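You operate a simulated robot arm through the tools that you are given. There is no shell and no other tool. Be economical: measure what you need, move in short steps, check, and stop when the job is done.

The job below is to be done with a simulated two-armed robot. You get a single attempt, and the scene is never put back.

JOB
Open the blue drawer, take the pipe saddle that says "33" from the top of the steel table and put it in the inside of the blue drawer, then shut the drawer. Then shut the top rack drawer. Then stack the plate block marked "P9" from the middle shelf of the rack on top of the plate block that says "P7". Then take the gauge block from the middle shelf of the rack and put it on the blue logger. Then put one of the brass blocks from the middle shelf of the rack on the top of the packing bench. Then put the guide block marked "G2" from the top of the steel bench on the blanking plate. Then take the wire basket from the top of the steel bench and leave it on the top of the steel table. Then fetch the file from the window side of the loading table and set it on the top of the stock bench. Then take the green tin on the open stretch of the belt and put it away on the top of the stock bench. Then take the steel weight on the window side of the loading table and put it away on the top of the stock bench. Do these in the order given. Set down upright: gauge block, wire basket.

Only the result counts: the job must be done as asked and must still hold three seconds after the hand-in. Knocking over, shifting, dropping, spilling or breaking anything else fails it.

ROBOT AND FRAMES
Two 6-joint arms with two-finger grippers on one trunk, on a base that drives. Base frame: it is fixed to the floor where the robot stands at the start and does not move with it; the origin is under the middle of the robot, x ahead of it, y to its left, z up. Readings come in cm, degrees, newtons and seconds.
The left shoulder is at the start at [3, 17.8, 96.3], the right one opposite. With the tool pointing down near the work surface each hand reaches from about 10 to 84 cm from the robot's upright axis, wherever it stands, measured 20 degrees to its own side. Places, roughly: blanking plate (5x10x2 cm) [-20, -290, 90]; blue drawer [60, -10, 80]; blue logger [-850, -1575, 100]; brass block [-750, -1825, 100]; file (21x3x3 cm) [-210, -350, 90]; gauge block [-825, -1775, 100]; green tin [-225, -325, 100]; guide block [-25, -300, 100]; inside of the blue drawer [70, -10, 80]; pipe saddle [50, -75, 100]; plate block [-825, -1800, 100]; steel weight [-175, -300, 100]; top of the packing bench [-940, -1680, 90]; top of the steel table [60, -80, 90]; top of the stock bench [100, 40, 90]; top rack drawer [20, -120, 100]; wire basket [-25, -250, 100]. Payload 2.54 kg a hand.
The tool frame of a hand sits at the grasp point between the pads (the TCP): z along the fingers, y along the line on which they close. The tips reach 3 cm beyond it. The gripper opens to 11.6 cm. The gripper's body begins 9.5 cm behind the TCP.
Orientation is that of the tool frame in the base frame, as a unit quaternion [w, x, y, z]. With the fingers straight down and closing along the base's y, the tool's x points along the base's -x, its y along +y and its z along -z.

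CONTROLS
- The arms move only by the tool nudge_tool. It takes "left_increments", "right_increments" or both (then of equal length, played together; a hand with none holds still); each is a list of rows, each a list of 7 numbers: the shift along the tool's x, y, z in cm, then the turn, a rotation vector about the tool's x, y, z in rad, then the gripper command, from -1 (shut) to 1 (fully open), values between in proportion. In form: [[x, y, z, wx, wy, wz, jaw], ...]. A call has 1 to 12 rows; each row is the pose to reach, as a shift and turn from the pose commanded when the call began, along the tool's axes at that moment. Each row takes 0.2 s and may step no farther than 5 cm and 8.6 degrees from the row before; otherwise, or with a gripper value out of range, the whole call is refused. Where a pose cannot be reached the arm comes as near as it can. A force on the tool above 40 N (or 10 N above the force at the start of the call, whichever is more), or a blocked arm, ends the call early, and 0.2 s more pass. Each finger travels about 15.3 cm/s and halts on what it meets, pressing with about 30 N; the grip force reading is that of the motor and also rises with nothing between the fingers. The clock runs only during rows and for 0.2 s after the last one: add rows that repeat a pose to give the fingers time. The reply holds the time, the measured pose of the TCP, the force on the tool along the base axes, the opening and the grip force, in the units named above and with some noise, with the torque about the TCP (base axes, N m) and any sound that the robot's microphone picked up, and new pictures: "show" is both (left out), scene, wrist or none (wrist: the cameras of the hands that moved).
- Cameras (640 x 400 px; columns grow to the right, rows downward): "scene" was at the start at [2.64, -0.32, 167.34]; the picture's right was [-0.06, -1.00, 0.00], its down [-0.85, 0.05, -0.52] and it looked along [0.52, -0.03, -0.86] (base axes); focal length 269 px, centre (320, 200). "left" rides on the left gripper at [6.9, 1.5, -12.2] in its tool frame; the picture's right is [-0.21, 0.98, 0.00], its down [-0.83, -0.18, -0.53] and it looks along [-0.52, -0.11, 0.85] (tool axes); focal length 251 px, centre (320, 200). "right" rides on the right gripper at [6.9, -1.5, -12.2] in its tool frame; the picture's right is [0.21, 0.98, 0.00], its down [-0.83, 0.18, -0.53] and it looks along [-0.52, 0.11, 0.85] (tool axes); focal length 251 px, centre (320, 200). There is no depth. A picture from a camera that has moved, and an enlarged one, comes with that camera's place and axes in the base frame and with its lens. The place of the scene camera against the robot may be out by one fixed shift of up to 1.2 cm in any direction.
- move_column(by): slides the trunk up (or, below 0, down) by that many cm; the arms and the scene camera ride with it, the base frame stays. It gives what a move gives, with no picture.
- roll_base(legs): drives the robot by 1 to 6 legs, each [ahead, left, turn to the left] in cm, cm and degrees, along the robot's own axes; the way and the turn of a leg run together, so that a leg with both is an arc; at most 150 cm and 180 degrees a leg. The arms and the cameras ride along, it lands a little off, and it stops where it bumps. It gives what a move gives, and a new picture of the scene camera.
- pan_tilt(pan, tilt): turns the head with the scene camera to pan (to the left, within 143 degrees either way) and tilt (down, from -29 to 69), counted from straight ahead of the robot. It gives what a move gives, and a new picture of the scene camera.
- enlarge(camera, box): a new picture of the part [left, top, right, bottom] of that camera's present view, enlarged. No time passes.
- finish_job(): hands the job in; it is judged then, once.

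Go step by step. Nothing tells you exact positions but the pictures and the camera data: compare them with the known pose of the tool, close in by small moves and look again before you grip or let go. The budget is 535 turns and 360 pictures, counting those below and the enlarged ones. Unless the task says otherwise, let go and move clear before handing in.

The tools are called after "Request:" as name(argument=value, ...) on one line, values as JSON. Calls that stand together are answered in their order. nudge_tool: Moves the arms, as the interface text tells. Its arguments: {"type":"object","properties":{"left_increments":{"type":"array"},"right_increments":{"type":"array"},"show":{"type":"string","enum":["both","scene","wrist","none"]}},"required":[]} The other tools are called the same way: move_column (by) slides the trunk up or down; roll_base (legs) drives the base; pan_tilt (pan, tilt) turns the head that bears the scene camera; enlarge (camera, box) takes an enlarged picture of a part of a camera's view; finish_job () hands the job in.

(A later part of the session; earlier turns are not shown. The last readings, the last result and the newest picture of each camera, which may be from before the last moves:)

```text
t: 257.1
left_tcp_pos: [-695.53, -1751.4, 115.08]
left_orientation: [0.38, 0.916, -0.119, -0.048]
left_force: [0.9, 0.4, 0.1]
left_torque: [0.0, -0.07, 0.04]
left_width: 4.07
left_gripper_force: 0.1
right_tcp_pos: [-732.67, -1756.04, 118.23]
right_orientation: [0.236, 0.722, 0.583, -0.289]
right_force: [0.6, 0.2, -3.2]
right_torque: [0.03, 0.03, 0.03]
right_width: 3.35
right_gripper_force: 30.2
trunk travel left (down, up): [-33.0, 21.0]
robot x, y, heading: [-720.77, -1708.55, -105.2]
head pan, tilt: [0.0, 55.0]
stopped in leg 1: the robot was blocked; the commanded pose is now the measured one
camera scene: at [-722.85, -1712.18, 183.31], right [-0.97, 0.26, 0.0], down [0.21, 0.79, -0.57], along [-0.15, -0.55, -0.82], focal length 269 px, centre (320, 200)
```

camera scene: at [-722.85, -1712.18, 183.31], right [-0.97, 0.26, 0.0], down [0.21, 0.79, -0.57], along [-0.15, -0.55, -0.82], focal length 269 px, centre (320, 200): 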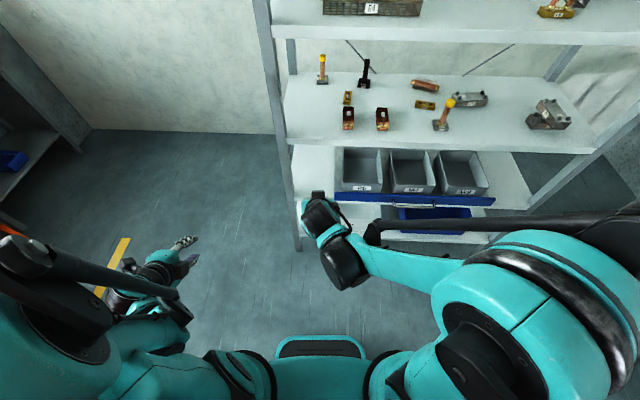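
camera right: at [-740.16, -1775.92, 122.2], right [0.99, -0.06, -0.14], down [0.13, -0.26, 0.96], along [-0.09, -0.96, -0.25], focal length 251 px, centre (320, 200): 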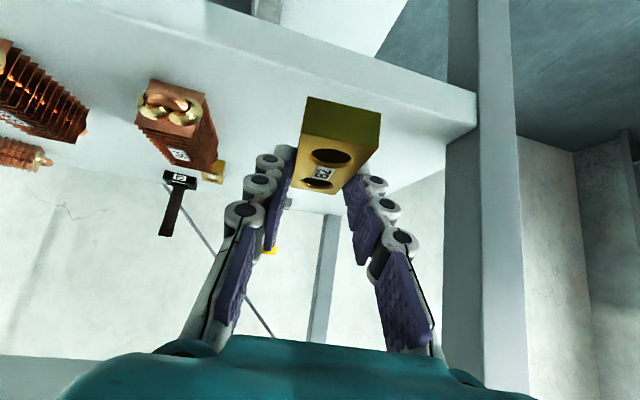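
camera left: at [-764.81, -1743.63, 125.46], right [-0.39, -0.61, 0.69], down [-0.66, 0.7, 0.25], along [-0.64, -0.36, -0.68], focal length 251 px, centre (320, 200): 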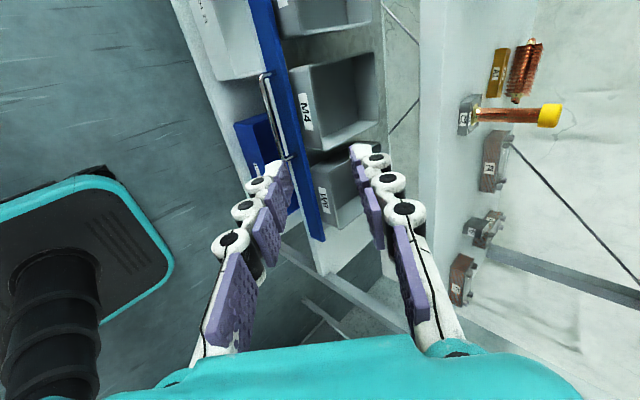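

Touched the machine end behind me; going forward a little, then right.

Request:
roll_base(legs=[[4, 0, 0], [0, -65, 0], [0, 0, -90], [40, 20, 0]])

```text
t: 267.4
left_tcp_pos: [-872.01, -1725.06, 115.08]
left_orientation: [-0.225, -0.543, 0.748, 0.307]
left_force: [-1.9, -0.8, 0.2]
left_torque: [0.02, -0.02, -0.02]
left_width: 4.06
left_gripper_force: 0.1
right_tcp_pos: [-874.65, -1687.91, 117.93]
right_orientation: [-0.048, 0.92, -0.124, -0.369]
right_force: [0.4, 0.7, -2.9]
right_torque: [0.02, -0.04, -0.03]
right_width: 3.36
right_gripper_force: 30.2
trunk travel left (down, up): [-33.0, 21.0]
robot x, y, heading: [-827.25, -1702.13, 162.0]
head pan, tilt: [0.0, 55.0]
camera scene: at [-832.9, -1701.0, 183.3], right [0.31, 0.95, 0.0], down [0.78, -0.25, -0.57], along [-0.54, 0.18, -0.82], focal length 269 px, centre (320, 200)
```

scene: 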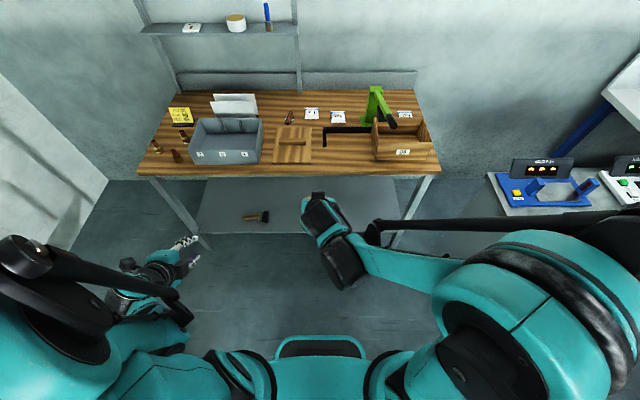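

A free patch of bench lies between the wooden board and box B4, ≈[-913, -1662]. Driving up to it and lowering the trunk.

Request:
roll_base(legs=[[26, 0, 0]])

Request:
move_column(by=-8)

Request:
nudge_tool(right_increments=[[0, 0, 0, 0, 0, 0, -1]])

```text
t: 269.3
left_tcp_pos: [-897.41, -1717.03, 115.09]
left_orientation: [-0.225, -0.545, 0.748, 0.306]
left_force: [-0.5, 0.3, 1.5]
left_torque: [-0.01, 0.0, -0.02]
left_width: 4.06
left_gripper_force: 0.0
right_tcp_pos: [-900.27, -1679.79, 118.04]
right_orientation: [-0.047, 0.92, -0.122, -0.369]
right_force: [-0.8, 0.5, -4.0]
right_torque: [0.03, -0.07, 0.02]
right_width: 3.34
right_gripper_force: 29.9
trunk travel left (down, up): [-33.0, 21.0]
robot x, y, heading: [-853.26, -1694.55, 162.0]
head pan, tilt: [0.0, 55.0]
camera scene: at [-858.39, -1692.71, 183.3], right [0.31, 0.95, 0.0], down [0.78, -0.25, -0.57], along [-0.55, 0.18, -0.82], focal length 269 px, centre (320, 200)
```

scene: 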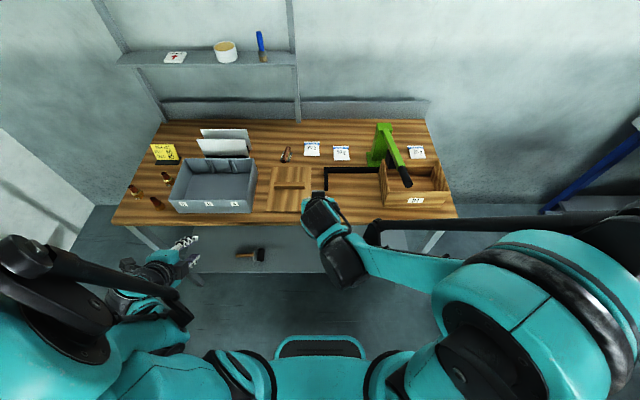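

```text
t: 270.5
left_tcp_pos: [-897.28, -1716.94, 107.11]
left_orientation: [-0.227, -0.545, 0.747, 0.307]
left_force: [-0.1, 0.0, -0.2]
left_torque: [-0.01, 0.05, -0.05]
left_width: 4.05
left_gripper_force: 0.0
right_tcp_pos: [-900.2, -1679.77, 109.99]
right_orientation: [-0.047, 0.92, -0.121, -0.37]
right_force: [0.4, -0.7, -4.1]
right_torque: [-0.03, 0.0, 0.01]
right_width: 3.38
right_gripper_force: 29.7
trunk travel left (down, up): [-25.0, 29.0]
robot x, y, heading: [-852.78, -1693.92, 162.1]
head pan, tilt: [0.0, 55.0]
```

```text
t: 270.9
left_tcp_pos: [-897.29, -1717.12, 107.11]
left_orientation: [-0.226, -0.545, 0.747, 0.307]
left_force: [-0.5, -0.7, -0.3]
left_torque: [0.0, 0.0, 0.03]
left_width: 4.04
left_gripper_force: 0.0
right_tcp_pos: [-900.22, -1679.76, 110.05]
right_orientation: [-0.047, 0.92, -0.122, -0.369]
right_force: [0.3, -0.2, -2.5]
right_torque: [0.03, 0.01, -0.01]
right_width: 3.33
right_gripper_force: 29.6
trunk travel left (down, up): [-25.0, 29.0]
robot x, y, heading: [-853.42, -1693.96, 162.1]
head pan, tilt: [0.0, 55.0]
camera scene: at [-858.32, -1692.74, 175.31], right [0.31, 0.95, 0.0], down [0.78, -0.25, -0.57], along [-0.55, 0.18, -0.82], focal length 269 px, centre (320, 200)
camera right: at [-886.86, -1681.76, 114.18], right [-0.1, -0.98, -0.14], down [-0.27, -0.11, 0.96], along [-0.96, 0.14, -0.25], focal length 251 px, centre (320, 200)
```

scene: 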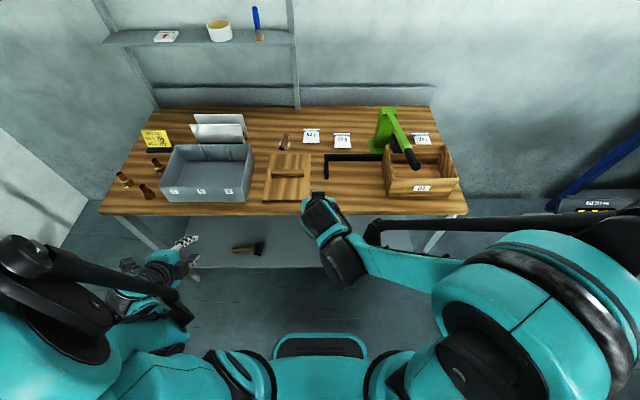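
right: 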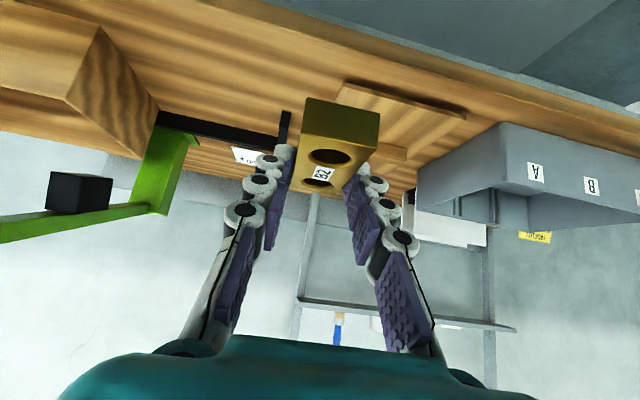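

Request:
nudge_tool(right_increments=[[-1, -2.5, 3, 0, 0, 0, -1], [-2.1, -5, 6.6, 0, 0, 0, -1], [-3.2, -7.5, 10, 0, 0, 0, -1], [-4.3, -10, 13.6, 0, 0, 0, -1], [-5.4, -12.4, 17.2, 0, 0, 0, -1], [-6.5, -12.4, 20.6, 0, 0, 0, -1], [-6.5, -12.4, 20.6, 0, 0, 0, -1]])

```text
t: 272.5
left_tcp_pos: [-897.29, -1717.01, 107.23]
left_orientation: [-0.226, -0.544, 0.748, 0.306]
left_force: [-0.6, -1.1, -0.1]
left_torque: [-0.03, 0.05, 0.04]
left_width: 4.07
left_gripper_force: 0.0
right_tcp_pos: [-915.28, -1662.77, 99.67]
right_orientation: [-0.048, 0.92, -0.122, -0.369]
right_force: [-0.2, 0.6, -2.7]
right_torque: [0.01, 0.02, -0.01]
right_width: 3.35
right_gripper_force: 30.0
trunk travel left (down, up): [-25.0, 29.0]
robot x, y, heading: [-852.68, -1693.98, 162.2]
head pan, tilt: [0.0, 55.0]
camera scene: at [-858.19, -1692.72, 175.31], right [0.31, 0.95, 0.0], down [0.78, -0.25, -0.57], along [-0.55, 0.18, -0.82], focal length 269 px, centre (320, 200)
camera right: at [-901.9, -1664.79, 103.7], right [-0.1, -0.98, -0.14], down [-0.27, -0.11, 0.96], along [-0.96, 0.14, -0.25], focal length 251 px, centre (320, 200)
```

scene: 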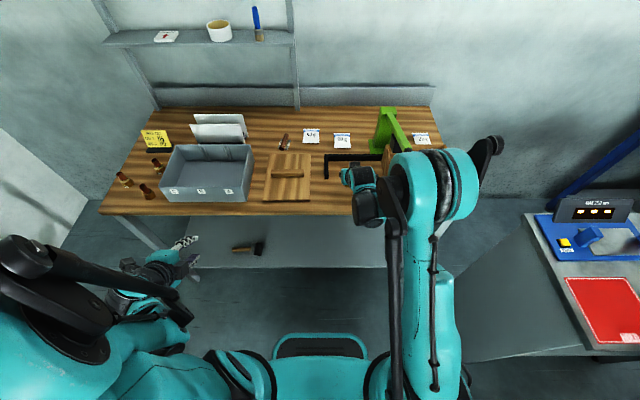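
right: 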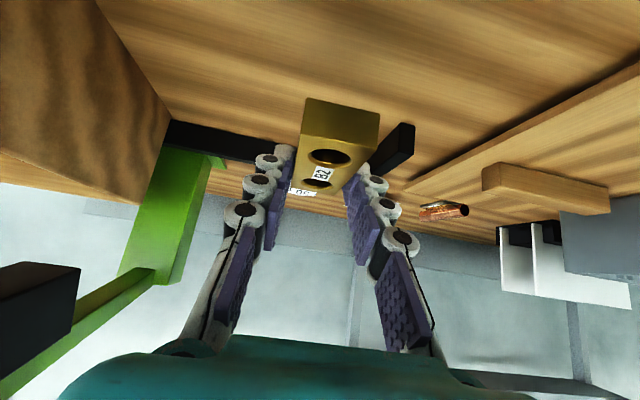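

Clear spot below. Lowering until contact.

Request:
nudge_tool(right_increments=[[1, 0, 1, 0, 0, 0, -1], [2, 0, 2, 0, 0, 0, -1], [3, 0, 3, 0, 0, 0, -1], [3.6, 0, 3.6, 0, 0, 0, -1], [4, 0, 4, 0, 0, 0, -1], [4.3, 0, 4.3, 0, 0, 0, -1], [4.6, 0, 4.6, 0, 0, 0, -1], [4.9, 0, 4.9, 0, 0, 0, -1], [5.2, 0, 5.2, 0, 0, 0, -1], [5.5, 0, 5.5, 0, 0, 0, -1]], show="wrist")

```text
t: 274.4
left_tcp_pos: [-897.21, -1717.16, 107.29]
left_orientation: [-0.226, -0.545, 0.747, 0.307]
left_force: [0.3, 0.4, -0.1]
left_torque: [-0.02, -0.01, 0.01]
left_width: 4.08
left_gripper_force: 0.0
right_tcp_pos: [-915.33, -1662.94, 92.93]
right_orientation: [-0.049, 0.918, -0.122, -0.375]
right_force: [4.7, 0.2, 18.6]
right_torque: [-0.08, -0.53, -0.05]
right_width: 3.36
right_gripper_force: 30.1
trunk travel left (down, up): [-25.0, 29.0]
robot x, y, heading: [-853.14, -1694.02, 162.2]
head pan, tilt: [0.0, 55.0]
stopped in row 9 (right hand): the force on the tool passed its limit at 48 N (the readings are from after the stop); the commanded pose is now the measured one
camera right: at [-901.81, -1664.92, 96.86], right [-0.11, -0.98, -0.15], down [-0.25, -0.12, 0.96], along [-0.96, 0.14, -0.24], focal length 251 px, centre (320, 200)
```

right: 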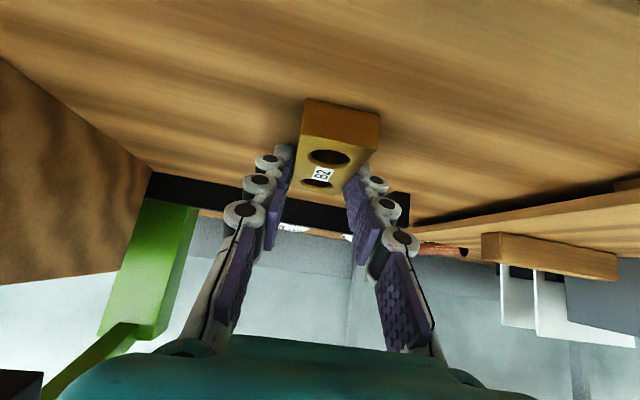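

Landed. Releasing and backing out.

Request:
nudge_tool(right_increments=[[-0.1, 0, -0.1, 0, 0, 0, -0.15], [-0.1, 0, -0.1, 0, 0, 0, -0.15], [-0.1, 0, -2, 0, 0, 0, -0.15], [-0.1, 0, -5, 0, 0, 0, -0.15], [-0.1, 0, -9, 0, 0, 0, -0.15], [-0.1, 0, -13, 0, 0, 0, -0.15], [0, 0, -17, 0, 0, 0, -0.15]], show="wrist")

```text
t: 276.0
left_tcp_pos: [-897.1, -1717.07, 107.17]
left_orientation: [-0.227, -0.545, 0.746, 0.308]
left_force: [0.3, 0.8, 0.3]
left_torque: [0.02, 0.02, 0.01]
left_width: 4.04
left_gripper_force: 0.0
right_tcp_pos: [-903.87, -1665.96, 104.87]
right_orientation: [-0.048, 0.918, -0.121, -0.375]
right_force: [-0.4, -0.9, -0.5]
right_torque: [0.01, 0.04, 0.01]
right_width: 4.94
right_gripper_force: 0.0
trunk travel left (down, up): [-25.0, 29.0]
robot x, y, heading: [-853.13, -1694.08, 162.0]
head pan, tilt: [0.0, 55.0]
camera right: at [-890.47, -1667.92, 108.81], right [-0.1, -0.98, -0.15], down [-0.26, -0.12, 0.96], along [-0.96, 0.14, -0.24], focal length 251 px, centre (320, 200)
```

right: 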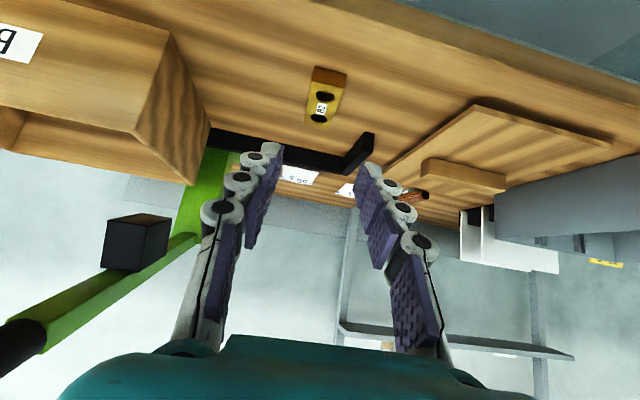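

Brass block B2 is on the packing bench. Now back to the first area: raise the trunk, back out, and turn toward the aisle.

Request:
move_column(by=10)

Request:
roll_base(legs=[[-66, -25, 0], [0, 0, -88]])

Request:
pan_tilt(pan=0, tilt=20)

```text
t: 277.4
left_tcp_pos: [-897.31, -1716.97, 117.09]
left_orientation: [-0.226, -0.545, 0.747, 0.307]
left_force: [0.9, -0.1, 0.1]
left_torque: [-0.02, 0.0, 0.0]
left_width: 4.05
left_gripper_force: 0.1
right_tcp_pos: [-904.13, -1665.86, 114.7]
right_orientation: [-0.048, 0.918, -0.122, -0.374]
right_force: [1.1, 0.1, -0.2]
right_torque: [0.0, 0.01, 0.04]
right_width: 4.93
right_gripper_force: 0.1
trunk travel left (down, up): [-35.0, 19.0]
robot x, y, heading: [-852.87, -1694.25, 162.2]
head pan, tilt: [0.0, 55.0]
```

```text
t: 284.9
left_tcp_pos: [-807.62, -1646.34, 117.08]
left_orientation: [0.055, 0.137, 0.914, 0.377]
left_force: [0.3, 0.3, 0.4]
left_torque: [0.04, -0.02, -0.03]
left_width: 4.05
left_gripper_force: 0.1
right_tcp_pos: [-756.51, -1638.82, 114.68]
right_orientation: [0.296, -0.569, 0.731, 0.232]
right_force: [0.6, 0.8, 0.5]
right_torque: [0.02, 0.01, -0.02]
right_width: 4.95
right_gripper_force: 0.0
trunk travel left (down, up): [-35.0, 19.0]
robot x, y, heading: [-784.16, -1690.15, 73.0]
head pan, tilt: [0.0, 55.0]
camera scene: at [-784.13, -1686.03, 185.31], right [0.96, -0.29, 0.0], down [-0.24, -0.78, -0.57], along [0.17, 0.55, -0.82], focal length 269 px, centre (320, 200)
```

scene: 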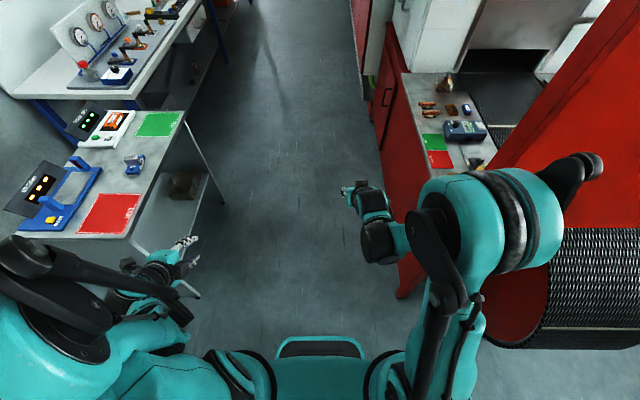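

```text
t: 285.9
left_tcp_pos: [-807.79, -1646.23, 117.07]
left_orientation: [0.055, 0.137, 0.914, 0.377]
left_force: [-0.2, 0.5, 0.9]
left_torque: [0.0, -0.02, -0.03]
left_width: 4.06
left_gripper_force: 0.1
right_tcp_pos: [-756.55, -1638.85, 114.66]
right_orientation: [0.297, -0.568, 0.731, 0.233]
right_force: [-0.4, 0.1, 0.0]
right_torque: [0.0, -0.04, 0.0]
right_width: 4.92
right_gripper_force: 0.1
trunk travel left (down, up): [-35.0, 19.0]
robot x, y, heading: [-784.4, -1690.38, 72.9]
head pan, tilt: [0.0, 20.0]
camera scene: at [-783.51, -1684.02, 190.51], right [0.96, -0.29, 0.0], down [-0.1, -0.33, -0.94], along [0.28, 0.9, -0.34], focal length 269 px, centre (320, 200)
```

scene: 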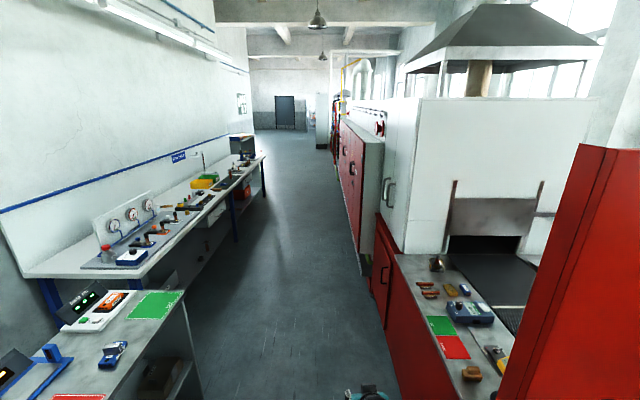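

The way back is open; keeping slightly left to clear the red panel on the right.

Request:
roll_base(legs=[[30, 10, 0], [22, 2, 0], [100, 1, 0], [100, 3, 0], [69, 3, 0]])

```text
t: 302.1
left_tcp_pos: [-722.2, -1340.1, 117.17]
left_orientation: [0.066, 0.163, 0.91, 0.375]
left_force: [-1.3, -1.1, -0.4]
left_torque: [-0.02, -0.02, -0.01]
left_width: 4.07
left_gripper_force: 0.1
right_tcp_pos: [-670.74, -1335.8, 114.61]
right_orientation: [0.304, -0.546, 0.748, 0.224]
right_force: [0.5, -0.2, -0.9]
right_torque: [0.03, 0.01, 0.01]
right_width: 4.94
right_gripper_force: 0.1
trunk travel left (down, up): [-35.0, 19.0]
robot x, y, heading: [-701.25, -1385.62, 69.7]
head pan, tilt: [0.0, 20.0]
camera scene: at [-700.29, -1379.27, 190.51], right [0.94, -0.35, 0.0], down [-0.12, -0.32, -0.94], along [0.33, 0.88, -0.34], focal length 269 px, centre (320, 200)
```

scene: 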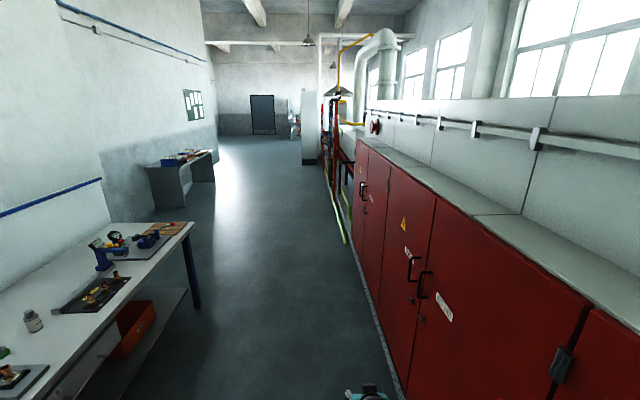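

Request:
roll_base(legs=[[0, 0, 7], [133, 0, 0], [132, 0, 0], [140, 16, 0], [140, 16, 0], [140, 16, 0]])

```text
t: 335.2
left_tcp_pos: [-597.99, -672.09, 117.06]
left_orientation: [0.047, 0.118, 0.917, 0.378]
left_force: [-0.3, 0.3, -0.1]
left_torque: [-0.04, 0.0, 0.0]
left_width: 4.07
left_gripper_force: 0.0
right_tcp_pos: [-547.33, -662.6, 114.64]
right_orientation: [0.293, -0.583, 0.72, 0.238]
right_force: [0.2, 0.0, -0.5]
right_torque: [0.0, 0.01, 0.01]
right_width: 4.94
right_gripper_force: 0.0
trunk travel left (down, up): [-35.0, 19.0]
robot x, y, heading: [-572.72, -714.95, 75.6]
head pan, tilt: [0.0, 20.0]
camera scene: at [-572.35, -708.78, 190.51], right [0.97, -0.26, 0.0], down [-0.09, -0.33, -0.94], along [0.24, 0.91, -0.34], focal length 269 px, centre (320, 200)
```

scene: 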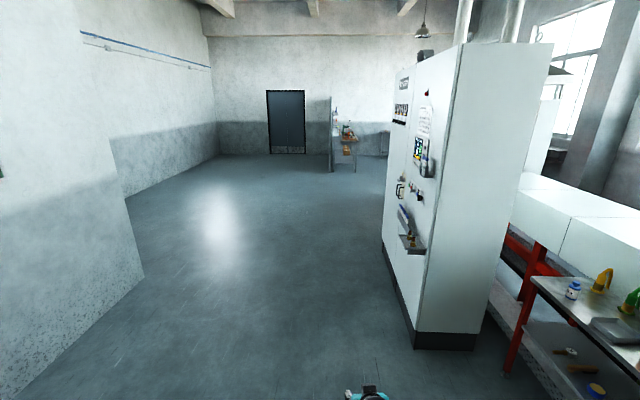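

Continuing past the white cabinet, then to the open floor north of the machine.

Request:
roll_base(legs=[[148, 7, 0], [148, 8, 0], [120, -34, 0], [120, -33, 0], [109, -32, 0], [0, 0, -92]])

```text
t: 370.8
left_tcp_pos: [-314.97, -62.83, 117.16]
left_orientation: [0.289, 0.704, 0.6, 0.248]
left_force: [-0.3, -0.3, 0.6]
left_torque: [0.0, 0.02, -0.01]
left_width: 4.07
left_gripper_force: 0.0
right_tcp_pos: [-300.7, -112.4, 114.75]
right_orientation: [0.376, 0.052, 0.925, -0.02]
right_force: [-0.1, -0.3, 0.0]
right_torque: [0.02, -0.02, 0.02]
right_width: 4.92
right_gripper_force: 0.2
trunk travel left (down, up): [-35.0, 19.0]
robot x, y, heading: [-354.97, -91.89, -9.2]
head pan, tilt: [0.0, 20.0]
camera scene: at [-350.24, -92.97, 190.51], right [-0.16, -0.99, 0.0], down [-0.34, 0.06, -0.94], along [0.93, -0.15, -0.34], focal length 269 px, centre (320, 200)
```

scene: 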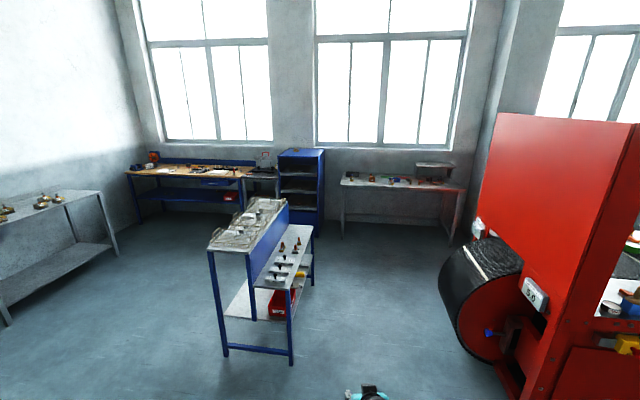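

Now east between the basket cart and the machine's drum.

Request:
roll_base(legs=[[0, 0, -8], [141, -16, 0], [141, -12, 0]])

```text
t: 385.3
left_tcp_pos: [-45.28, -171.86, 117.16]
left_orientation: [0.299, 0.729, 0.569, 0.236]
left_force: [-0.1, 0.1, -0.1]
left_torque: [-0.04, -0.01, 0.03]
left_width: 4.06
left_gripper_force: 0.1
right_tcp_pos: [-35.26, -222.44, 114.59]
right_orientation: [0.375, 0.093, 0.922, -0.037]
right_force: [0.9, 0.4, -0.3]
right_torque: [0.02, -0.01, 0.02]
right_width: 4.96
right_gripper_force: 0.1
trunk travel left (down, up): [-35.0, 19.0]
robot x, y, heading: [-88.06, -197.62, -14.4]
head pan, tilt: [0.0, 20.0]
camera scene: at [-82.96, -198.98, 190.51], right [-0.25, -0.97, 0.0], down [-0.33, 0.08, -0.94], along [0.91, -0.23, -0.34], focal length 269 px, centre (320, 200)
```

scene: 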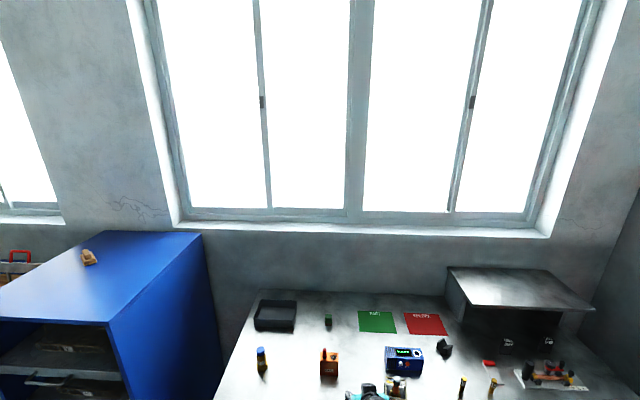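

Request:
roll_base(legs=[[4, -60, -3]])

Request:
pan_tilt(pan=-10, tilt=45)

```text
t: 388.7
left_tcp_pos: [-56.49, -233.64, 117.07]
left_orientation: [0.307, 0.747, 0.545, 0.226]
left_force: [-0.4, -0.8, 0.1]
left_torque: [0.02, 0.01, -0.03]
left_width: 4.07
left_gripper_force: 0.0
right_tcp_pos: [-49.71, -284.83, 114.7]
right_orientation: [0.374, 0.121, 0.918, -0.048]
right_force: [-0.4, 0.0, -0.5]
right_torque: [-0.02, -0.02, 0.02]
right_width: 4.94
right_gripper_force: 0.1
trunk travel left (down, up): [-35.0, 19.0]
robot x, y, heading: [-100.69, -256.3, -17.7]
head pan, tilt: [0.0, 20.0]
camera scene: at [-95.85, -258.43, 190.51], right [-0.31, -0.95, 0.0], down [-0.33, 0.11, -0.94], along [0.89, -0.29, -0.34], focal length 269 px, centre (320, 200)
```

scene: 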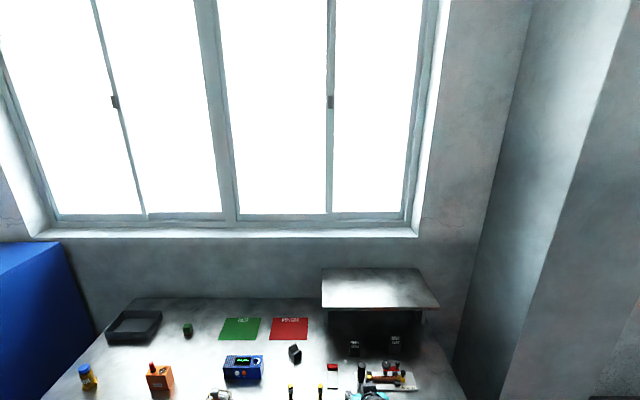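

```text
t: 389.6
left_tcp_pos: [-56.32, -233.63, 117.07]
left_orientation: [0.307, 0.746, 0.545, 0.227]
left_force: [-0.5, -0.5, 0.0]
left_torque: [-0.01, -0.02, -0.02]
left_width: 4.06
left_gripper_force: 0.1
right_tcp_pos: [-49.69, -284.9, 114.7]
right_orientation: [0.373, 0.121, 0.919, -0.049]
right_force: [0.8, 0.2, 0.5]
right_torque: [-0.01, 0.02, 0.05]
right_width: 4.94
right_gripper_force: 0.1
trunk travel left (down, up): [-35.0, 19.0]
robot x, y, heading: [-100.74, -256.58, -17.8]
head pan, tilt: [-10.0, 45.0]
camera scene: at [-97.5, -259.3, 186.65], right [-0.47, -0.88, 0.0], down [-0.62, 0.33, -0.71], along [0.63, -0.33, -0.71], focal length 269 px, centre (320, 200)
```

scene: 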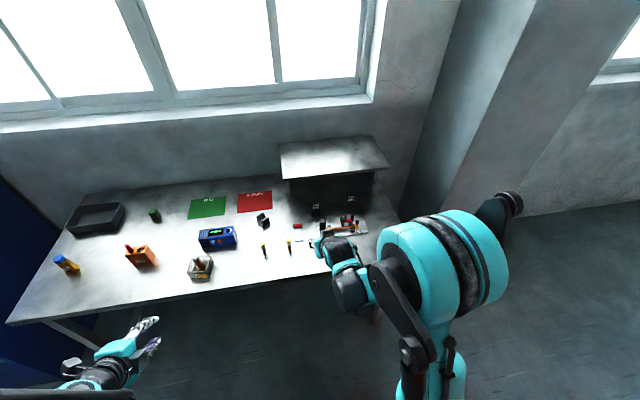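

Request:
enlarge(camera="scene", box=[130, 180, 400, 310])

Request:
enlarge(camera="scene", box=[180, 215, 320, 295])

```text
2.37 times, centred on (265, 245) of scene
camera zoom: at [-97.5, -259.3, 186.65], right [-0.47, -0.88, 0.0], down [-0.62, 0.33, -0.71], along [0.63, -0.33, -0.71], focal length 638 px, centre (450, 93)
```

zoom: 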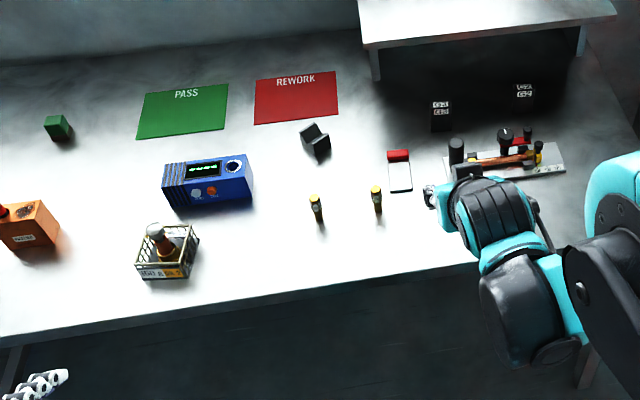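

```text
4.57 times, centred on (250, 255) of scene
camera zoom: at [-97.5, -259.3, 186.65], right [-0.47, -0.88, 0.0], down [-0.62, 0.33, -0.71], along [0.63, -0.33, -0.71], focal length 1231 px, centre (640, -51)
```

zoom: 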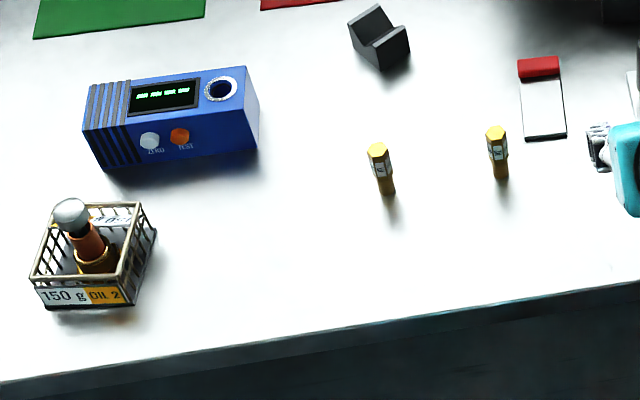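

Request:
enlarge(camera="scene", box=[290, 185, 390, 245])

Request:
nudge_tool(right_increments=[[0, 0, 0, 0, 0, 0, 0]], show="wrist")

```text
6.40 times, centred on (340, 215) of scene
camera zoom: at [-97.5, -259.3, 186.65], right [-0.47, -0.88, 0.0], down [-0.62, 0.33, -0.71], along [0.63, -0.33, -0.71], focal length 1724 px, centre (192, 104)
```

zoom: 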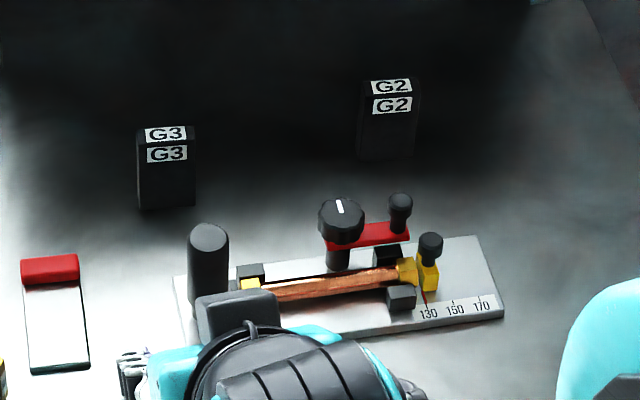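

```text
t: 390.0
left_tcp_pos: [-56.52, -233.67, 117.17]
left_orientation: [0.307, 0.747, 0.545, 0.226]
left_force: [-0.5, -0.5, 0.2]
left_torque: [-0.03, -0.01, -0.03]
left_width: 4.06
left_gripper_force: 0.1
right_tcp_pos: [-49.71, -284.91, 114.6]
right_orientation: [0.374, 0.121, 0.918, -0.047]
right_force: [0.4, 0.7, 0.3]
right_torque: [0.01, -0.02, -0.02]
right_width: 5.77
right_gripper_force: 0.0
trunk travel left (down, up): [-35.0, 19.0]
robot x, y, heading: [-100.84, -256.27, -17.9]
head pan, tilt: [-10.0, 45.0]
camera right: at [-63.09, -282.81, 118.73], right [0.1, 0.98, -0.15], down [0.26, 0.12, 0.96], along [0.96, -0.14, -0.24], focal length 251 px, centre (320, 200)
```

right: 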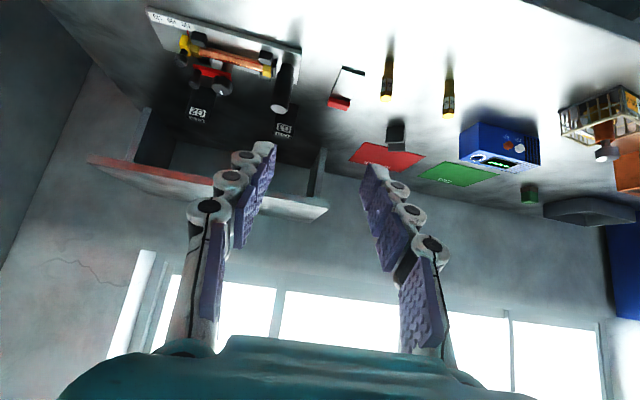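

G2 stands at ≈[-22, -316, 93] by the front edge of a raised shelf; the blanking plate is at ≈[-27, -286]. The oil-bottle basket is at the left. I'll drive in, and steepen the right hand's pitch.

Request:
roll_base(legs=[[0, -18, 0], [22, 0, 0]])

Request:
nudge_tool(right_increments=[[0, 0, 0, 0, 0.11, 0, 0.1], [0, 0, 0, 0, 0.22, 0, 0.1], [0, 0, 0, 0, 0.33, 0, 0.1], [0, 0, 0, 0, 0.436, 0, 0.1], [0, 0, 0, 0, 0.436, 0, 0.1]])

```text
t: 392.8
left_tcp_pos: [-40.99, -258.4, 117.17]
left_orientation: [0.307, 0.747, 0.545, 0.227]
left_force: [-0.2, 0.4, 0.4]
left_torque: [0.0, 0.02, -0.02]
left_width: 4.04
left_gripper_force: 0.1
right_tcp_pos: [-34.45, -309.56, 114.83]
right_orientation: [0.374, 0.122, 0.918, -0.049]
right_force: [0.3, -0.5, -0.3]
right_torque: [-0.03, 0.0, 0.01]
right_width: 5.79
right_gripper_force: 0.1
trunk travel left (down, up): [-35.0, 19.0]
robot x, y, heading: [-85.43, -280.96, -18.3]
head pan, tilt: [-10.0, 45.0]
camera scene: at [-82.09, -283.95, 186.65], right [-0.47, -0.88, 0.0], down [-0.62, 0.33, -0.71], along [0.62, -0.33, -0.71], focal length 269 px, centre (320, 200)
```

scene: 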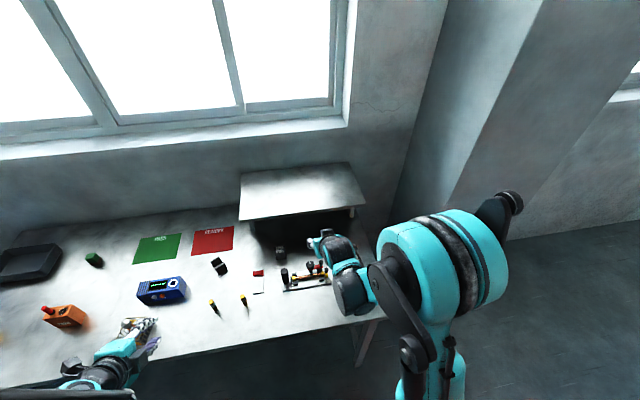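

```text
t: 394.0
left_tcp_pos: [-41.11, -258.4, 117.19]
left_orientation: [0.307, 0.747, 0.544, 0.227]
left_force: [-0.4, 0.0, -0.1]
left_torque: [0.02, 0.02, 0.0]
left_width: 4.06
left_gripper_force: 0.1
right_tcp_pos: [-34.47, -309.49, 114.78]
right_orientation: [0.166, 0.13, 0.977, -0.021]
right_force: [0.0, -0.2, 0.1]
right_torque: [-0.03, 0.01, 0.02]
right_width: 6.37
right_gripper_force: 0.1
trunk travel left (down, up): [-35.0, 19.0]
robot x, y, heading: [-85.13, -281.35, -18.0]
head pan, tilt: [-10.0, 45.0]
camera scene: at [-82.21, -283.92, 186.65], right [-0.47, -0.88, 0.0], down [-0.62, 0.33, -0.71], along [0.62, -0.33, -0.71], focal length 269 px, centre (320, 200)
camera right: at [-45.0, -308.23, 124.16], right [0.06, 1.0, -0.07], down [0.63, 0.02, 0.78], along [0.78, -0.09, -0.63], focal length 251 px, centre (320, 200)
```

scene: 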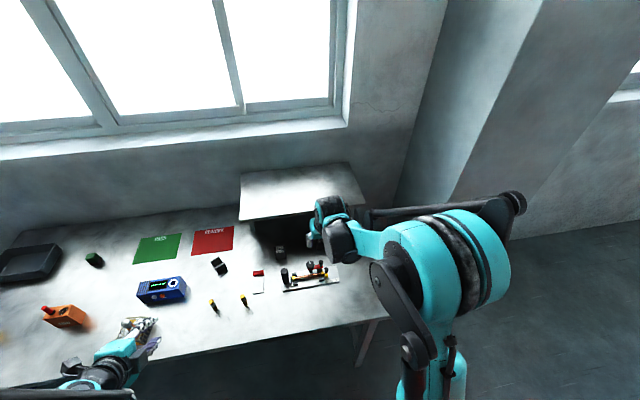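
right: 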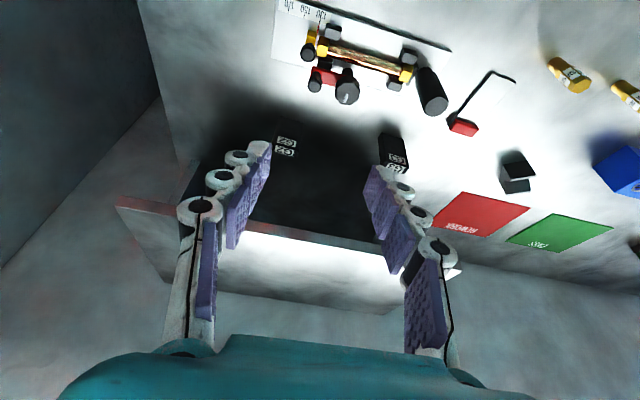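

Request:
enlarge(camera="right", box=[240, 60, 480, 210])

Request:
enlarge(camera="scene", box=[200, 225, 350, 315])

```text
2.67 times, centred on (360, 135) of right
camera zoom: at [-45.0, -308.23, 124.16], right [0.06, 1.0, -0.07], down [0.63, 0.02, 0.78], along [0.78, -0.09, -0.63], focal length 670 px, centre (213, 373)
```

zoom: 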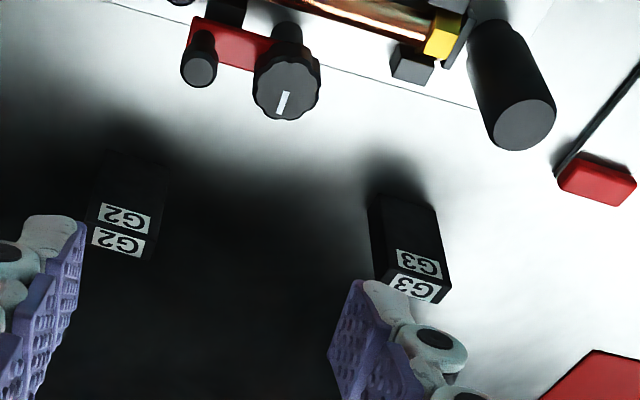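

```text
4.27 times, centred on (275, 270) of scene
camera zoom: at [-82.21, -283.92, 186.65], right [-0.47, -0.88, 0.0], down [-0.62, 0.33, -0.71], along [0.62, -0.33, -0.71], focal length 1149 px, centre (512, -99)
```

zoom: 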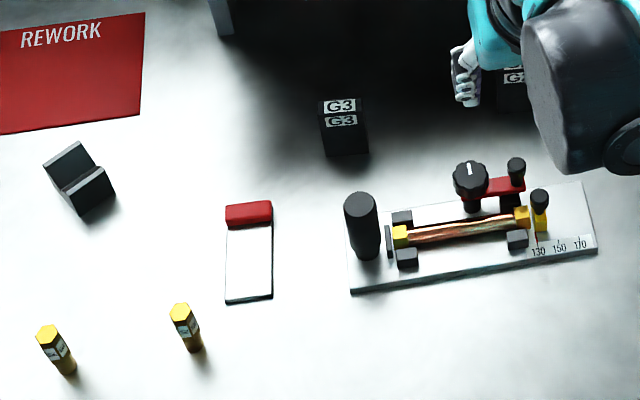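

G2 (≈4 wide, ~2.5 deep, ~6.5 tall) stands at ≈[-21.4, -316.3], slightly turned. I'll raise the left hand clear of the basket, lower the trunk, and centre over G2.

Request:
nudge_tool(left_increments=[[0, 2.5, -2.5, 0, 0, 0, -0.3], [0, 5, -5, 0, 0, 0, -0.3], [0, 7, -7, 0, 0, 0, -0.3]], right_increments=[[-2.5, 2, 0.9, -0.012, 0, -0.033, 0.2], [-5, 4.4, 1.8, -0.024, 0, -0.066, 0.2], [-7, 4.4, 2.5, -0.036, 0, -0.099, 0.2]], show="none")

Request:
move_column(by=-10)

Request:
nudge_tool(right_increments=[[0, 0, 0, 0, 0, 0, 0.2]])

```text
t: 394.8
left_tcp_pos: [-40.0, -259.0, 127.48]
left_orientation: [0.308, 0.752, 0.538, 0.223]
left_force: [0.4, -0.7, -0.2]
left_torque: [0.01, 0.02, -0.01]
left_width: 4.06
left_gripper_force: 0.0
right_tcp_pos: [-25.88, -307.41, 114.75]
right_orientation: [0.168, 0.079, 0.983, -0.012]
right_force: [0.2, -0.1, -0.3]
right_torque: [-0.02, 0.01, 0.01]
right_width: 6.98
right_gripper_force: 0.0
trunk travel left (down, up): [-35.0, 19.0]
robot x, y, heading: [-85.43, -281.14, -18.0]
head pan, tilt: [-10.0, 45.0]
```

```text
t: 396.1
left_tcp_pos: [-40.32, -258.94, 117.36]
left_orientation: [0.309, 0.751, 0.538, 0.223]
left_force: [-1.0, -0.7, -0.4]
left_torque: [0.01, -0.04, -0.05]
left_width: 4.05
left_gripper_force: 0.1
right_tcp_pos: [-25.97, -307.35, 104.69]
right_orientation: [0.168, 0.079, 0.983, -0.011]
right_force: [0.4, 0.0, 0.1]
right_torque: [0.03, -0.04, -0.03]
right_width: 6.97
right_gripper_force: 0.1
trunk travel left (down, up): [-25.0, 29.0]
robot x, y, heading: [-85.52, -281.12, -18.0]
head pan, tilt: [-10.0, 45.0]
```

```text
t: 396.6
left_tcp_pos: [-40.26, -258.92, 117.32]
left_orientation: [0.309, 0.752, 0.538, 0.224]
left_force: [-0.7, -0.2, -0.1]
left_torque: [0.0, 0.02, 0.02]
left_width: 4.04
left_gripper_force: 0.2
right_tcp_pos: [-26.01, -307.22, 104.7]
right_orientation: [0.168, 0.079, 0.983, -0.011]
right_force: [0.0, 0.0, -1.0]
right_torque: [0.01, 0.01, -0.02]
right_width: 6.96
right_gripper_force: 0.1
trunk travel left (down, up): [-25.0, 29.0]
robot x, y, heading: [-85.53, -281.08, -18.2]
head pan, tilt: [-10.0, 45.0]
camera scene: at [-82.16, -283.93, 176.65], right [-0.47, -0.88, 0.0], down [-0.62, 0.33, -0.71], along [0.62, -0.33, -0.71], focal length 269 px, centre (320, 200)
camera right: at [-36.65, -307.17, 114.04], right [-0.05, 1.0, -0.07], down [0.62, 0.08, 0.78], along [0.78, -0.01, -0.62], focal length 251 px, centre (320, 200)
```

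scene: 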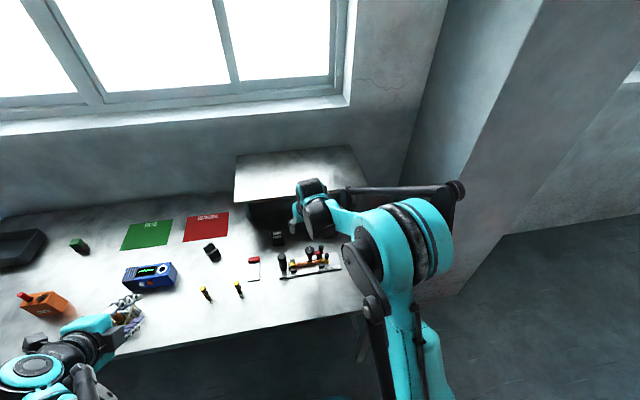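
right: 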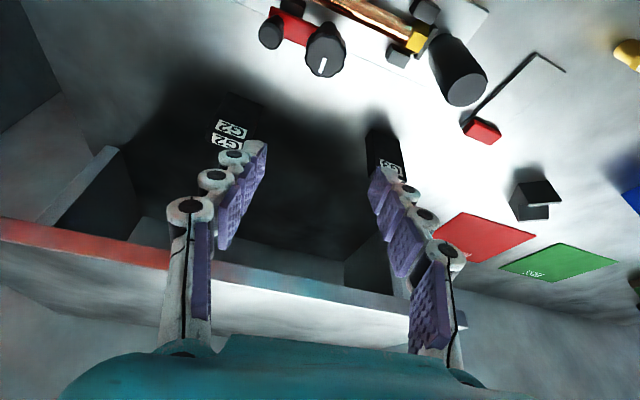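

I shifted the wrong way laterally; correcting to sit above G2.

Request:
nudge_tool(right_increments=[[-1.3, -3, 0.5, 0, 0, 0.02, 0.2], [-2.6, -6, 1, 0, 0, 0.03, 0.2], [-4, -8, 1.4, 0, 0, 0.03, 0.2], [-5, -8, 1.8, 0, 0, 0.03, 0.2], [-5, -8, 1.8, 0, 0, 0.03, 0.2]], show="wrist")

```text
t: 397.8
left_tcp_pos: [-40.43, -258.98, 117.29]
left_orientation: [0.309, 0.751, 0.539, 0.223]
left_force: [0.2, -0.3, -0.1]
left_torque: [-0.03, 0.01, 0.0]
left_width: 4.05
left_gripper_force: 0.0
right_tcp_pos: [-21.97, -315.98, 104.79]
right_orientation: [0.168, 0.094, 0.981, -0.009]
right_force: [0.3, 0.2, -0.3]
right_torque: [0.01, 0.01, -0.04]
right_width: 6.98
right_gripper_force: 0.0
trunk travel left (down, up): [-25.0, 29.0]
robot x, y, heading: [-85.54, -281.47, -18.0]
head pan, tilt: [-10.0, 45.0]
camera right: at [-32.7, -315.65, 114.12], right [-0.02, 1.0, -0.06], down [0.62, 0.06, 0.78], along [0.78, -0.02, -0.62], focal length 251 px, centre (320, 200)
```

right: 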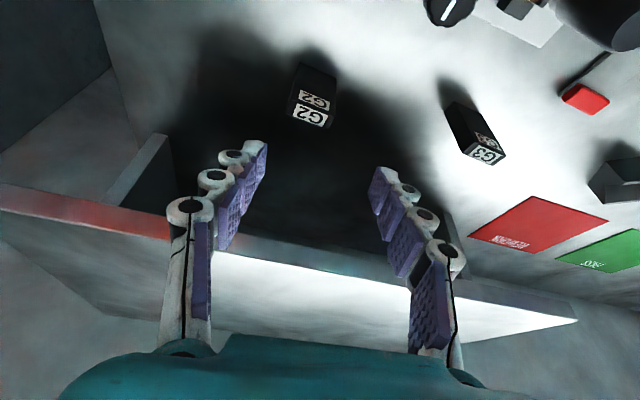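

Request:
nudge_tool(right_increments=[[0.9, -0.8, 3.3, 0, 0, 0.03, 0.2], [1.7, -0.8, 6.6, 0, 0, 0.04, 0.2], [2.3, -0.8, 8.8, 0, 0, 0.04, 0.2], [2.6, -0.8, 10, 0, 0, 0.04, 0.2], [2.6, -0.8, 10, 0, 0, 0.04, 0.2]], show="wrist")

```text
t: 398.9
left_tcp_pos: [-40.39, -259.08, 117.21]
left_orientation: [0.309, 0.752, 0.539, 0.223]
left_force: [-0.6, -0.5, -0.1]
left_torque: [0.0, 0.03, -0.01]
left_width: 4.05
left_gripper_force: 0.0
right_tcp_pos: [-21.38, -316.86, 94.33]
right_orientation: [0.168, 0.113, 0.979, -0.006]
right_force: [0.8, -0.2, -0.1]
right_torque: [-0.02, 0.03, 0.03]
right_width: 6.97
right_gripper_force: 0.0
trunk travel left (down, up): [-25.0, 29.0]
robot x, y, heading: [-85.52, -281.35, -18.1]
head pan, tilt: [-10.0, 45.0]
camera right: at [-31.99, -316.25, 103.56], right [0.02, 1.0, -0.04], down [0.62, 0.02, 0.78], along [0.78, -0.04, -0.62], focal length 251 px, centre (320, 200)
```

right: 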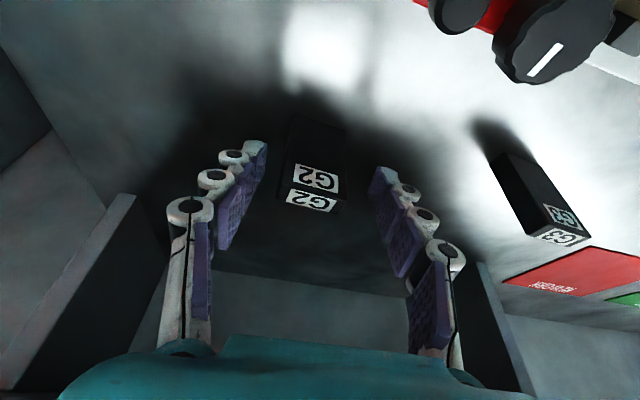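

G2 is between the fingers. Closing and lifting straight up.

Request:
nudge_tool(right_increments=[[0, -0.3, 0, 0, 0, 0, -0.3], [0, -0.3, 0, 0, 0, 0, -1], [0, -0.3, 0, 0, 0, 0, -1], [0, -0.3, 0, 0, 0, 0, -1], [-0.7, -0.3, -1.9, 0, 0, 0, -1], [-1.7, -0.3, -4.7, 0, 0, 0, -1], [-2.7, -0.3, -7.5, 0, 0, 0, -1], [-3.4, -0.3, -10.3, 0, 0, 0, -1]])

Request:
enlarge(camera="scene", box=[200, 220, 340, 310])

```text
t: 400.8
left_tcp_pos: [-40.58, -259.12, 117.32]
left_orientation: [0.309, 0.751, 0.538, 0.223]
left_force: [-0.3, 0.5, -0.1]
left_torque: [0.04, -0.03, -0.01]
left_width: 4.05
left_gripper_force: 0.1
right_tcp_pos: [-21.72, -317.46, 105.35]
right_orientation: [0.168, 0.113, 0.979, -0.006]
right_force: [-0.4, -0.1, -1.7]
right_torque: [0.02, 0.01, -0.02]
right_width: 4.37
right_gripper_force: 29.8
trunk travel left (down, up): [-25.0, 29.0]
robot x, y, heading: [-84.95, -281.37, -18.0]
head pan, tilt: [-10.0, 45.0]
camera scene: at [-82.26, -283.91, 176.65], right [-0.47, -0.88, 0.0], down [-0.62, 0.33, -0.71], along [0.62, -0.33, -0.71], focal length 269 px, centre (320, 200)
camera right: at [-32.34, -316.83, 114.61], right [0.02, 1.0, -0.04], down [0.62, 0.02, 0.78], along [0.78, -0.04, -0.62], focal length 251 px, centre (320, 200)
```

scene: 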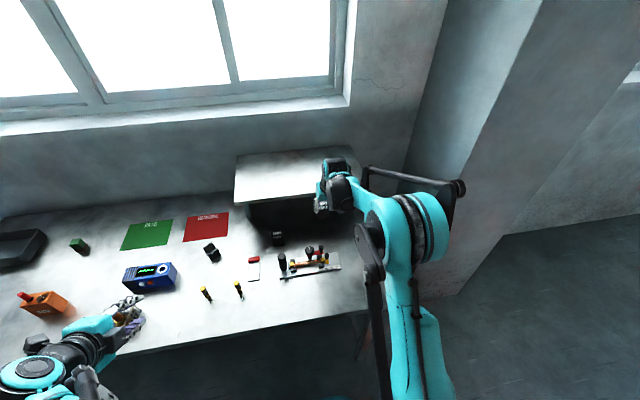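
right: 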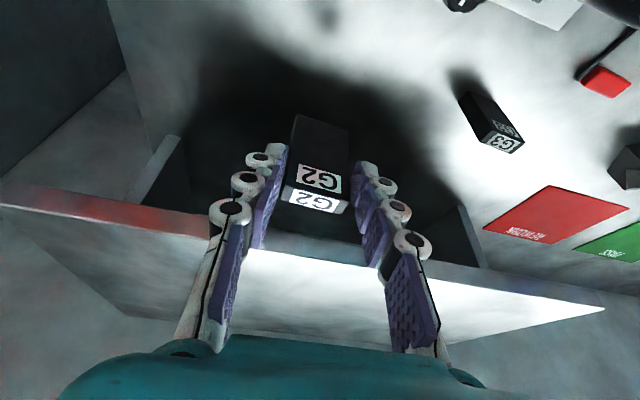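

```text
4.44 times, centred on (270, 265) of scene
camera zoom: at [-82.26, -283.91, 176.65], right [-0.47, -0.88, 0.0], down [-0.62, 0.33, -0.71], along [0.62, -0.33, -0.71], focal length 1197 px, centre (542, -89)
```

zoom: 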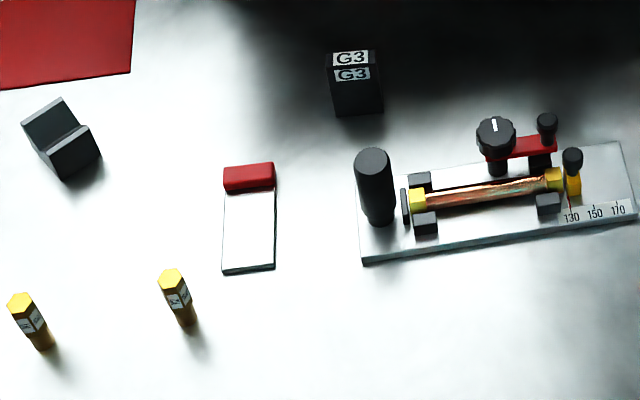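

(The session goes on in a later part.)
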